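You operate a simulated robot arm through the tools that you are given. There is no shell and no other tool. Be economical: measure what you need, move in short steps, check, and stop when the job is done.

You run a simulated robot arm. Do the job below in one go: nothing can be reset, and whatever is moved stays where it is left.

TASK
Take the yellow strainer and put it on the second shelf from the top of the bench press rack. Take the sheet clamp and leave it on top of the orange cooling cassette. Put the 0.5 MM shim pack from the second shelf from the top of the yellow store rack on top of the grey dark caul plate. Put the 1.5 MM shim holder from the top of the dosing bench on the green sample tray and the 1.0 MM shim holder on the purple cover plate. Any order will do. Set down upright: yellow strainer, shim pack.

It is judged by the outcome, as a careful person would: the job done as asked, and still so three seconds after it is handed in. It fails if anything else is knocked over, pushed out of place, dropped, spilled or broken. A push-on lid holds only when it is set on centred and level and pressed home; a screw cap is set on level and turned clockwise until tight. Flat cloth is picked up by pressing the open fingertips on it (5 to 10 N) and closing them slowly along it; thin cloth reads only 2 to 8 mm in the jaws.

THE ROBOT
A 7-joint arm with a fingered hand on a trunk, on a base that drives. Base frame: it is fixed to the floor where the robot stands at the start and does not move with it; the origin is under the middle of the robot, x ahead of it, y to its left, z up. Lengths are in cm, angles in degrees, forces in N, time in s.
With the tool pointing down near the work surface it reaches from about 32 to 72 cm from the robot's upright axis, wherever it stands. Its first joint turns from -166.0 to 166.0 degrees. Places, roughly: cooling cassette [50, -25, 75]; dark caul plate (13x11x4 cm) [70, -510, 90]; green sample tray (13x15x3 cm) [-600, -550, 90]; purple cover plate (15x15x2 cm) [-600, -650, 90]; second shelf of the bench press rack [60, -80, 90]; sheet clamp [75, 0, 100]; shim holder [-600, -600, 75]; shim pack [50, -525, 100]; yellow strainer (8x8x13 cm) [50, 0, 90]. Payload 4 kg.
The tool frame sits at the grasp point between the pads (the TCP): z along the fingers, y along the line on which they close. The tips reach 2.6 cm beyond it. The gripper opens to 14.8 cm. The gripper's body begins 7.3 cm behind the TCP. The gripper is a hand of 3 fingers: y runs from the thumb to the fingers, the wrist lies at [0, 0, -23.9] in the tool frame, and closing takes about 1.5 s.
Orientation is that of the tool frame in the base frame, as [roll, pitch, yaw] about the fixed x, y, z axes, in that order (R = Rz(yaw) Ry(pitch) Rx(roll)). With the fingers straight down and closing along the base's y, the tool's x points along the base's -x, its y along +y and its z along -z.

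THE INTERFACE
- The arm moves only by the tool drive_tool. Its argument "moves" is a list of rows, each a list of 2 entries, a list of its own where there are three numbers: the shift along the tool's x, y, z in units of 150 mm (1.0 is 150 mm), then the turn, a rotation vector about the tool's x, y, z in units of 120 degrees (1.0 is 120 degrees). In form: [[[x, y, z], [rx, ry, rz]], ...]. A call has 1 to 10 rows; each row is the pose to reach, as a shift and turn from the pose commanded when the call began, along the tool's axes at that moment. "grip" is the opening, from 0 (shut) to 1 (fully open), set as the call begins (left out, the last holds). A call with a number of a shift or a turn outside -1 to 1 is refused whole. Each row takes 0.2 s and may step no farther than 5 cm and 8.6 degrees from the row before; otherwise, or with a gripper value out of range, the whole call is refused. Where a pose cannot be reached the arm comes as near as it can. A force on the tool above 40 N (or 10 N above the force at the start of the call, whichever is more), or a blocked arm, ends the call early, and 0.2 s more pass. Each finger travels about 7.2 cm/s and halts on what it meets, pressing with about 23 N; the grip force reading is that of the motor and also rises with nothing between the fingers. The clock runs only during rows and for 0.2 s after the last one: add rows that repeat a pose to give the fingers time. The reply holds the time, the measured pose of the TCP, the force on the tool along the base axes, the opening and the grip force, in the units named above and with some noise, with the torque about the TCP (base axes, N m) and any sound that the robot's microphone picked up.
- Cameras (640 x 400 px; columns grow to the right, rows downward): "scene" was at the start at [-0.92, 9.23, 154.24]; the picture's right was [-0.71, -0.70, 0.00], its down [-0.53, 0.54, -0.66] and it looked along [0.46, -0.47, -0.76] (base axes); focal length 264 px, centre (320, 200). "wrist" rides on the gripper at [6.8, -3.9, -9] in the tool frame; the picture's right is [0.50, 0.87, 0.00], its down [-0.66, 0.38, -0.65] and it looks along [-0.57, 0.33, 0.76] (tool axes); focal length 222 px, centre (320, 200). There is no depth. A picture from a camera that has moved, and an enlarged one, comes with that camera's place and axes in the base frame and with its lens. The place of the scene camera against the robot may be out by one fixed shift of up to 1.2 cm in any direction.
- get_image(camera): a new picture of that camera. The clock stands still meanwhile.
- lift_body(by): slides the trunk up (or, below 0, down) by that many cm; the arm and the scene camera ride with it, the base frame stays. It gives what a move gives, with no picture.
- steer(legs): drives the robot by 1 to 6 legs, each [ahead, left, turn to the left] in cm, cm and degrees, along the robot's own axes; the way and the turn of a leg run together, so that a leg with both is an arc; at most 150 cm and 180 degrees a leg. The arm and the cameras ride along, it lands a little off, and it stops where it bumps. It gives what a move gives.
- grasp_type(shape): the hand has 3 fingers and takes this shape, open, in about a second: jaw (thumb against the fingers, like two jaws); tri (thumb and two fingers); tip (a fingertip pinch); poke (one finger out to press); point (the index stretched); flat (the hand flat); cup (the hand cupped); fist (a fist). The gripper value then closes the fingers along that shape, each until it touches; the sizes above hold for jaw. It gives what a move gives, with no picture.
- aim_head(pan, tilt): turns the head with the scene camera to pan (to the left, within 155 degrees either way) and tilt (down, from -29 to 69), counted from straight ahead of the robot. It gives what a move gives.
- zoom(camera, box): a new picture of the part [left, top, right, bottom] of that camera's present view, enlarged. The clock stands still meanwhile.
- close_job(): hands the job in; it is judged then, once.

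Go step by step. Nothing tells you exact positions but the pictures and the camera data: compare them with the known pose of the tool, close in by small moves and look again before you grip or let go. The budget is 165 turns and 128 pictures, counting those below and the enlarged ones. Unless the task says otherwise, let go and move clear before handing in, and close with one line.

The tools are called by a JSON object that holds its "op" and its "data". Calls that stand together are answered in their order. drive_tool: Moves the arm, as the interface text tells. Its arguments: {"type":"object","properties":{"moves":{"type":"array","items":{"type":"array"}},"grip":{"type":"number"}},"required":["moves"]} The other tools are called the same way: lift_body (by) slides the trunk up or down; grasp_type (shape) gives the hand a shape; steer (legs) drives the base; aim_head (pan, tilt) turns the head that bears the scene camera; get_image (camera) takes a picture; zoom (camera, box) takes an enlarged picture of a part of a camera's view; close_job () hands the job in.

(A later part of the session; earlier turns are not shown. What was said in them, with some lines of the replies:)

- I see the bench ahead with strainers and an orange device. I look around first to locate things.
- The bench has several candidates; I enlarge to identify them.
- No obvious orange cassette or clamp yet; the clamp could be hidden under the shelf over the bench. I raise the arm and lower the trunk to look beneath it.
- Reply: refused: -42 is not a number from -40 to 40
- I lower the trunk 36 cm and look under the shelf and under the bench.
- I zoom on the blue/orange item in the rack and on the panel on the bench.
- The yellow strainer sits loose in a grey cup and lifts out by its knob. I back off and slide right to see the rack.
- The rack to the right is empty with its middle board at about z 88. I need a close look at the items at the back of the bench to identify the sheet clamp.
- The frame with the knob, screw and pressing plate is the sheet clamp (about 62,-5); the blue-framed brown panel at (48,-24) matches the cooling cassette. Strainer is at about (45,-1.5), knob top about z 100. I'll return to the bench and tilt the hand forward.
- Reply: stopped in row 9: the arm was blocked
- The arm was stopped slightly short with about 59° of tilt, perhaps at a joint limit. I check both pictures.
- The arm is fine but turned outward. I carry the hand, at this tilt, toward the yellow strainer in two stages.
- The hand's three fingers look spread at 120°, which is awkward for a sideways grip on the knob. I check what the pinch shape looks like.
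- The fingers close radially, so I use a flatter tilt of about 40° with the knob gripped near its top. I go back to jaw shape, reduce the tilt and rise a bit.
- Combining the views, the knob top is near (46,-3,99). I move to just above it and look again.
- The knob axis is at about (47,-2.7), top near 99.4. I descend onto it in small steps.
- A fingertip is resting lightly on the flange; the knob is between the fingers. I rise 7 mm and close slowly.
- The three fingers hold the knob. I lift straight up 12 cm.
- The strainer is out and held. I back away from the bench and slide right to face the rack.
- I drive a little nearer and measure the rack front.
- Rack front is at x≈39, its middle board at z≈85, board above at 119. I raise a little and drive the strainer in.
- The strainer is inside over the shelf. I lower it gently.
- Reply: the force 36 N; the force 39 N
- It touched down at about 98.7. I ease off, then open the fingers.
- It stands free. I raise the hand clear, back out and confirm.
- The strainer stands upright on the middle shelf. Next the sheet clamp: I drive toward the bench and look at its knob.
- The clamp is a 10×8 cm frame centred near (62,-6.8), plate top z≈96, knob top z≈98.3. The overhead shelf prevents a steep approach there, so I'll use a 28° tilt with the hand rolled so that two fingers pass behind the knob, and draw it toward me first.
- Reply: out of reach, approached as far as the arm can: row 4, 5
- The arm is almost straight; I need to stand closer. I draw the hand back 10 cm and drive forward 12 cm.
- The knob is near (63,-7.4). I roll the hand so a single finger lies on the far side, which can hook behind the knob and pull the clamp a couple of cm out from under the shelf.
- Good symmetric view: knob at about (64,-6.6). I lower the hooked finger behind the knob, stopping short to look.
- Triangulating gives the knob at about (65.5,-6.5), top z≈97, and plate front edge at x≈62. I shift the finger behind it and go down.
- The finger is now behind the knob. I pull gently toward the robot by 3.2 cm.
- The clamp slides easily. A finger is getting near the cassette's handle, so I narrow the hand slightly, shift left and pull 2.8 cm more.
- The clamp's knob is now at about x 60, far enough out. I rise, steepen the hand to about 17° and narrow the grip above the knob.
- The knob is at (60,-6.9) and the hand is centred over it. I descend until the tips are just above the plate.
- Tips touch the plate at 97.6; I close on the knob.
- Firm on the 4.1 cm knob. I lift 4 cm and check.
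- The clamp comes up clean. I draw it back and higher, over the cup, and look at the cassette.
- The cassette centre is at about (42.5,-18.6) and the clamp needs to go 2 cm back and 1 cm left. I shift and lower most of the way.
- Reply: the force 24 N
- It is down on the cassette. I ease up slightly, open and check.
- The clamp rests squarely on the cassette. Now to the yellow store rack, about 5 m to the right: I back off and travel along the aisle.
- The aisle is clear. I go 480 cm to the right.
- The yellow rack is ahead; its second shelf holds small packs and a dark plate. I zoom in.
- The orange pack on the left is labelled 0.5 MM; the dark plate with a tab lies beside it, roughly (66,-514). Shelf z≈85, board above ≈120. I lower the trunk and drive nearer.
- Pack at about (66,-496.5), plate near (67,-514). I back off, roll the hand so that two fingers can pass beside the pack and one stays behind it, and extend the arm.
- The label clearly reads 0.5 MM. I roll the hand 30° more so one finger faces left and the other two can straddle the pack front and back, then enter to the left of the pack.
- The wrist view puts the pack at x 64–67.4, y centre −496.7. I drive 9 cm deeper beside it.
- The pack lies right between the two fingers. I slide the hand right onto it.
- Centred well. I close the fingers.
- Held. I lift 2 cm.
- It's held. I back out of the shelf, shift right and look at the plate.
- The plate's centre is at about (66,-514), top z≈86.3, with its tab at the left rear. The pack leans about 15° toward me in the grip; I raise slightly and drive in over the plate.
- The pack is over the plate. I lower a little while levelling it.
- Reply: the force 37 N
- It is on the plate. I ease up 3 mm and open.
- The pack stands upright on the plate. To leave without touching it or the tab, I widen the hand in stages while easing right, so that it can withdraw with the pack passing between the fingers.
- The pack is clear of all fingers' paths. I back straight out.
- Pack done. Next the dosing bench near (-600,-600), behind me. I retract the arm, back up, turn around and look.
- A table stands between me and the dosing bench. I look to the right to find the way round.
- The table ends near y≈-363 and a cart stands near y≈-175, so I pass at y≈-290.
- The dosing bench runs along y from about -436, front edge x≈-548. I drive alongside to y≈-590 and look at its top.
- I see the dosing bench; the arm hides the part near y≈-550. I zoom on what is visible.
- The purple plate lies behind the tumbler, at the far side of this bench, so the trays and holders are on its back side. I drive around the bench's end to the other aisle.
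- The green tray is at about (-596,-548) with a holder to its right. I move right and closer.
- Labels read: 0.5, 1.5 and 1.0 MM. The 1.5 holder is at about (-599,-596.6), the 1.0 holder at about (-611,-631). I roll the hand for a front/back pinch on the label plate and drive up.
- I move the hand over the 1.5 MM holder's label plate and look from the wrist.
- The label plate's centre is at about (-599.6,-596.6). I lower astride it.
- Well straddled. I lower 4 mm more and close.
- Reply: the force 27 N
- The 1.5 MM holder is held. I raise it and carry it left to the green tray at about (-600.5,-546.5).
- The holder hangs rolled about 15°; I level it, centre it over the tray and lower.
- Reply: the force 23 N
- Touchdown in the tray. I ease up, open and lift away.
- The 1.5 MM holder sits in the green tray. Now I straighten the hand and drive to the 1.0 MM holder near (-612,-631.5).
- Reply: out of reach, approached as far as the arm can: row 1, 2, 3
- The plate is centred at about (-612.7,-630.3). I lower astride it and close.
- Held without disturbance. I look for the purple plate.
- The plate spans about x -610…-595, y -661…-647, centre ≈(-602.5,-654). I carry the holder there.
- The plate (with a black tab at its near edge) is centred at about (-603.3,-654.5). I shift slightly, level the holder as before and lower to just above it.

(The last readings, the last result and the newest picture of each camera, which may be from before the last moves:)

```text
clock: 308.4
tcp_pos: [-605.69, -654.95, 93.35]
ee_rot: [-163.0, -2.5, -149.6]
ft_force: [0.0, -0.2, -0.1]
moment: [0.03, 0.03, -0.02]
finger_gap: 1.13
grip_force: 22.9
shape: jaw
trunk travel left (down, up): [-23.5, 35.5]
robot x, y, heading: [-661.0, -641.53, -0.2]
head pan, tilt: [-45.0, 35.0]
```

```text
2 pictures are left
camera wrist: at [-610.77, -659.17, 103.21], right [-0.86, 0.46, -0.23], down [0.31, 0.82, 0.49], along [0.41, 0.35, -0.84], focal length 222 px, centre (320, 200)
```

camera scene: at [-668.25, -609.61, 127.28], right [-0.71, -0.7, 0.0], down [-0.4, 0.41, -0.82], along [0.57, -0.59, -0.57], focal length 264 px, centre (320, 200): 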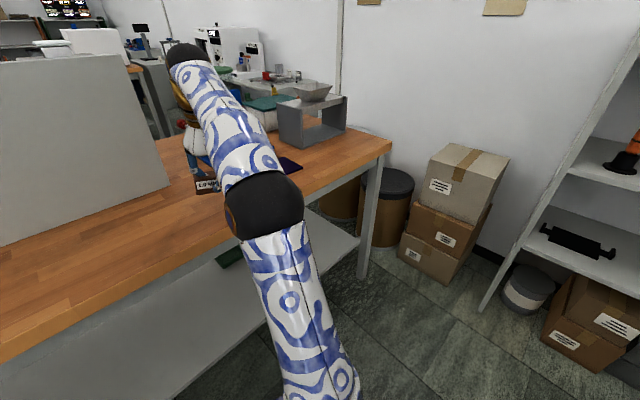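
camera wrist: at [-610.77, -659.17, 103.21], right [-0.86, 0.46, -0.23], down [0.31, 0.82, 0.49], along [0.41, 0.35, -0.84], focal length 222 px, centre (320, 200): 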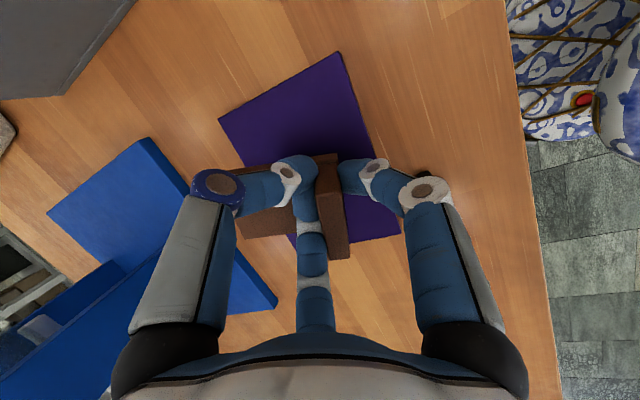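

Good: centred, needing only 0.8 cm toward me. I shift and lower in small steps.

{"op": "drive_tool", "data": {"moves": [[[0.046, 0.0265, -0.006], [0, 0, 0]], [[0.044, 0.042, 0.045], [0, 0, 0]], [[0.044, 0.042, 0.045], [0, 0, 0]]]}}

{"op": "drive_tool", "data": {"moves": [[[-0.001, 0.008, 0.026], [0, 0, 0]], [[-0.001, 0.008, 0.026], [0, 0, 0]]]}}

{"op": "drive_tool", "data": {"moves": [[[-0.001, 0.008, 0.026], [0, 0, 0]], [[-0.001, 0.008, 0.026], [0, 0, 0]]]}}

```text
clock: 309.2
tcp_pos: [-606.55, -655.15, 92.55]
ee_rot: [-163.1, -2.5, -149.8]
ft_force: [0.2, -0.4, 0.3]
moment: [-0.01, 0.02, -0.01]
finger_gap: 1.13
grip_force: 23.1
shape: jaw
trunk travel left (down, up): [-23.5, 35.5]
robot x, y, heading: [-660.8, -641.51, -0.1]
head pan, tilt: [-45.0, 35.0]
```

```text
clock: 309.8
tcp_pos: [-606.55, -655.05, 92.13]
ee_rot: [-163.0, -2.5, -149.6]
ft_force: [-1.5, -0.3, -1.0]
moment: [0.02, 0.02, 0.01]
finger_gap: 1.11
grip_force: 22.9
shape: jaw
trunk travel left (down, up): [-23.5, 35.5]
robot x, y, heading: [-660.8, -641.62, 0.0]
head pan, tilt: [-45.0, 35.0]
```

```text
clock: 310.4
tcp_pos: [-606.69, -654.94, 91.65]
ee_rot: [-163.1, -2.5, -149.6]
ft_force: [0.4, 0.2, -0.5]
moment: [-0.01, 0.04, 0.0]
finger_gap: 1.16
grip_force: 23.3
shape: jaw
trunk travel left (down, up): [-23.5, 35.5]
robot x, y, heading: [-660.87, -641.37, -0.0]
head pan, tilt: [-45.0, 35.0]
```

{"op": "drive_tool", "data": {"moves": [[[-0.001, 0.006, 0.02], [0, 0, 0]], [[-0.001, 0.006, 0.02], [0, 0, 0]]]}}

{"op": "drive_tool", "data": {"moves": [[[-0.001, 0.006, 0.02], [0, 0, 0]], [[-0.001, 0.006, 0.02], [0, 0, 0]]]}}

{"op": "drive_tool", "data": {"moves": [[[-0.001, 0.006, 0.02], [0, 0, 0]], [[-0.001, 0.006, 0.02], [0, 0, 0]]]}}

```text
clock: 311.0
tcp_pos: [-606.59, -655.13, 91.28]
ee_rot: [-163.1, -2.5, -149.7]
ft_force: [-0.4, -0.2, -0.6]
moment: [0.02, 0.0, -0.01]
finger_gap: 1.13
grip_force: 22.6
shape: jaw
trunk travel left (down, up): [-23.5, 35.5]
robot x, y, heading: [-660.77, -641.25, -0.1]
head pan, tilt: [-45.0, 35.0]
```

```text
clock: 311.6
tcp_pos: [-606.65, -655.09, 91.01]
ee_rot: [-163.1, -2.5, -149.6]
ft_force: [0.1, 0.1, -1.4]
moment: [-0.01, 0.03, 0.01]
finger_gap: 1.16
grip_force: 23.1
shape: jaw
trunk travel left (down, up): [-23.5, 35.5]
robot x, y, heading: [-661.3, -642.02, -0.3]
head pan, tilt: [-45.0, 35.0]
```

```text
clock: 312.2
tcp_pos: [-606.76, -655.14, 90.84]
ee_rot: [-163.1, -2.5, -149.7]
ft_force: [-0.2, -1.2, 1.1]
moment: [0.04, -0.02, 0.02]
finger_gap: 1.15
grip_force: 22.5
shape: jaw
trunk travel left (down, up): [-23.5, 35.5]
robot x, y, heading: [-660.98, -641.58, 0.1]
head pan, tilt: [-45.0, 35.0]
```

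Contact is just beginning; one more small step down.

{"op": "drive_tool", "data": {"moves": [[[-0.001, 0.006, 0.02], [0, 0, 0]], [[-0.001, 0.006, 0.02], [0, 0, 0]]]}}

{"op": "drive_tool", "data": {"moves": [[[-0.0005, 0.004, 0.013], [0, 0, 0]], [[-0.0005, 0.004, 0.013], [0, 0, 0]]]}}

```text
clock: 312.8
tcp_pos: [-606.66, -655.14, 90.43]
ee_rot: [-163.0, -2.4, -149.7]
ft_force: [0.1, -0.7, 3.0]
moment: [0.14, -0.01, 0.03]
finger_gap: 1.13
grip_force: 23.1
shape: jaw
trunk travel left (down, up): [-23.5, 35.5]
robot x, y, heading: [-661.17, -641.13, -0.3]
head pan, tilt: [-45.0, 35.0]
```

```text
clock: 313.4
tcp_pos: [-606.64, -655.18, 90.24]
ee_rot: [-163.1, -2.4, -149.7]
ft_force: [0.5, -2.0, 4.6]
moment: [0.13, -0.05, 0.0]
finger_gap: 1.15
grip_force: 22.9
shape: jaw
trunk travel left (down, up): [-23.5, 35.5]
robot x, y, heading: [-660.82, -641.61, -0.1]
head pan, tilt: [-45.0, 35.0]
```

{"op": "drive_tool", "data": {"moves": [[[-0.001, 0.006, 0.02], [0, 0, 0]], [[-0.001, 0.006, 0.02], [0, 0, 0]]]}}

{"op": "get_image", "data": {"camera": "wrist"}}

```text
clock: 314.0
tcp_pos: [-606.8, -655.09, 90.14]
ee_rot: [-162.8, -2.3, -149.6]
ft_force: [5.3, -1.3, 25.7]
moment: [0.03, -0.06, -0.06]
finger_gap: 1.23
grip_force: 22.5
shape: jaw
trunk travel left (down, up): [-23.5, 35.5]
robot x, y, heading: [-660.83, -641.4, -0.0]
head pan, tilt: [-45.0, 35.0]
```

```text
1 pictures are left
camera wrist: at [-611.75, -659.22, 100.03], right [-0.86, 0.46, -0.23], down [0.3, 0.82, 0.49], along [0.41, 0.35, -0.84], focal length 222 px, centre (320, 200)
```

wrist: 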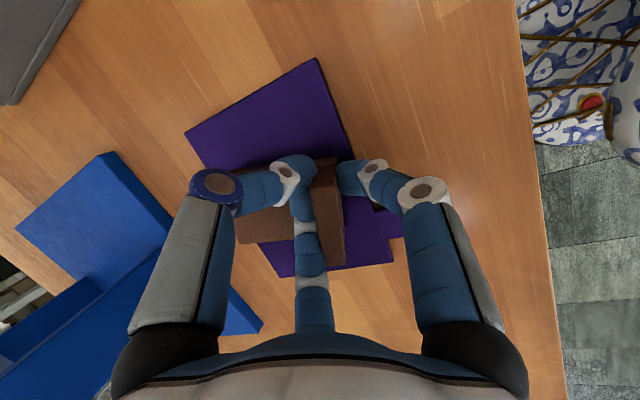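

It overhangs the rear edge by about a centimetre; I lift slightly, shift 0.9 cm toward me, and set it down again.

{"op": "drive_tool", "data": {"moves": [[[0.003, -0.019, -0.06], [0, 0, 0]], [[0.055, 0.011, -0.067], [0, 0, 0]], [[0.053, 0.022, -0.03], [0, 0, 0]], [[0.052, 0.03, -0.009], [0, 0, 0]], [[0.052, 0.03, -0.009], [0, 0, 0]]]}}

```text
clock: 315.2
tcp_pos: [-607.59, -655.1, 90.14]
ee_rot: [-163.0, -2.4, -149.7]
ft_force: [0.1, -0.6, 15.8]
moment: [0.07, 0.02, -0.05]
finger_gap: 1.18
grip_force: 22.9
shape: jaw
trunk travel left (down, up): [-23.5, 35.5]
robot x, y, heading: [-661.1, -641.81, -0.4]
head pan, tilt: [-45.0, 35.0]
```

Seated. I ease up 2 mm, open, and lift straight away.

{"op": "drive_tool", "data": {"moves": [[[0.001, -0.004, -0.013], [0, 0, 0]], [[0.001, -0.004, -0.013], [0, 0, 0]]]}}

{"op": "drive_tool", "data": {"moves": [[[0, 0, 0], [0, 0, 0]], [[0, 0, 0], [0, 0, 0]], [[0, 0, 0], [0, 0, 0]], [[0, 0, 0], [0, 0, 0]]], "grip": 0.36}}

{"op": "drive_tool", "data": {"moves": [[[0.005, -0.029, -0.096], [0, 0, 0]], [[0.015, -0.09, -0.3], [0, 0, 0]], [[0.03, -0.18, -0.55], [0, 0, 0]], [[0.03, -0.18, -0.55], [0, 0, 0]]]}}

{"op": "get_image", "data": {"camera": "wrist"}}

```text
clock: 315.8
tcp_pos: [-607.52, -655.06, 90.24]
ee_rot: [-163.1, -2.6, -149.6]
ft_force: [0.3, -1.3, 10.2]
moment: [0.09, 0.03, -0.03]
finger_gap: 1.18
grip_force: 23.2
shape: jaw
trunk travel left (down, up): [-23.5, 35.5]
robot x, y, heading: [-660.56, -641.35, -0.4]
head pan, tilt: [-45.0, 35.0]
```

```text
clock: 316.8
tcp_pos: [-607.6, -655.22, 90.35]
ee_rot: [-163.1, -2.4, -149.6]
ft_force: [-1.3, -3.0, 7.8]
moment: [0.04, -0.07, 0.0]
finger_gap: 5.07
grip_force: 0.0
shape: jaw
trunk travel left (down, up): [-23.5, 35.5]
robot x, y, heading: [-660.98, -641.54, -0.2]
head pan, tilt: [-45.0, 35.0]
```

```text
clock: 317.8
tcp_pos: [-607.3, -655.23, 98.94]
ee_rot: [-163.1, -2.5, -149.6]
ft_force: [-0.1, 0.4, -0.3]
moment: [0.02, 0.0, 0.0]
finger_gap: 5.28
grip_force: 0.1
shape: jaw
trunk travel left (down, up): [-23.5, 35.5]
robot x, y, heading: [-660.82, -641.49, -0.0]
head pan, tilt: [-45.0, 35.0]
```

```text
0 pictures are left
camera wrist: at [-612.38, -659.3, 108.83], right [-0.86, 0.46, -0.23], down [0.31, 0.82, 0.49], along [0.41, 0.35, -0.84], focal length 222 px, centre (320, 200)
```

wrist: 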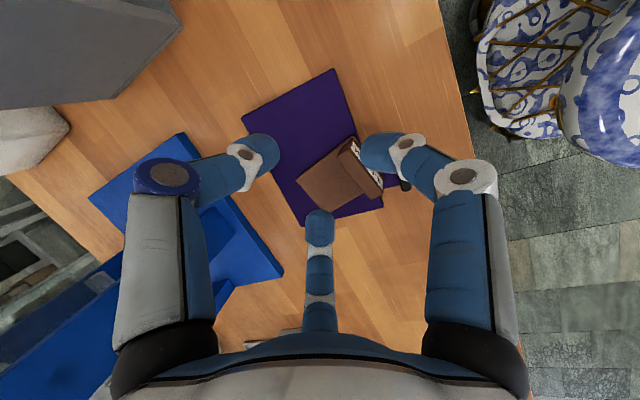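

The 1.0 MM holder lies flat on the purple plate, clear of the fingers. I back the robot away and hand in.

{"op": "steer", "data": {"legs": [[-20, 0, 0]]}}

{"op": "close_job", "data": {}}

```text
clock: 319.4
tcp_pos: [-627.36, -655.2, 98.87]
ee_rot: [-163.1, -2.5, -149.7]
ft_force: [-0.3, -0.4, -0.3]
moment: [0.03, 0.01, 0.0]
finger_gap: 5.3
grip_force: 0.1
shape: jaw
trunk travel left (down, up): [-23.5, 35.5]
robot x, y, heading: [-680.9, -641.6, -0.2]
head pan, tilt: [-45.0, 35.0]
```

```text
The job is handed in.
```

All five items are in place and handed in: the strainer and shim pack stand upright, and the clamp and both holders were let go and left clear. I took the frame with the dial knob to be the sheet clamp and the blue-framed brown panel to be the orange cooling cassette, because they best fit the given places.
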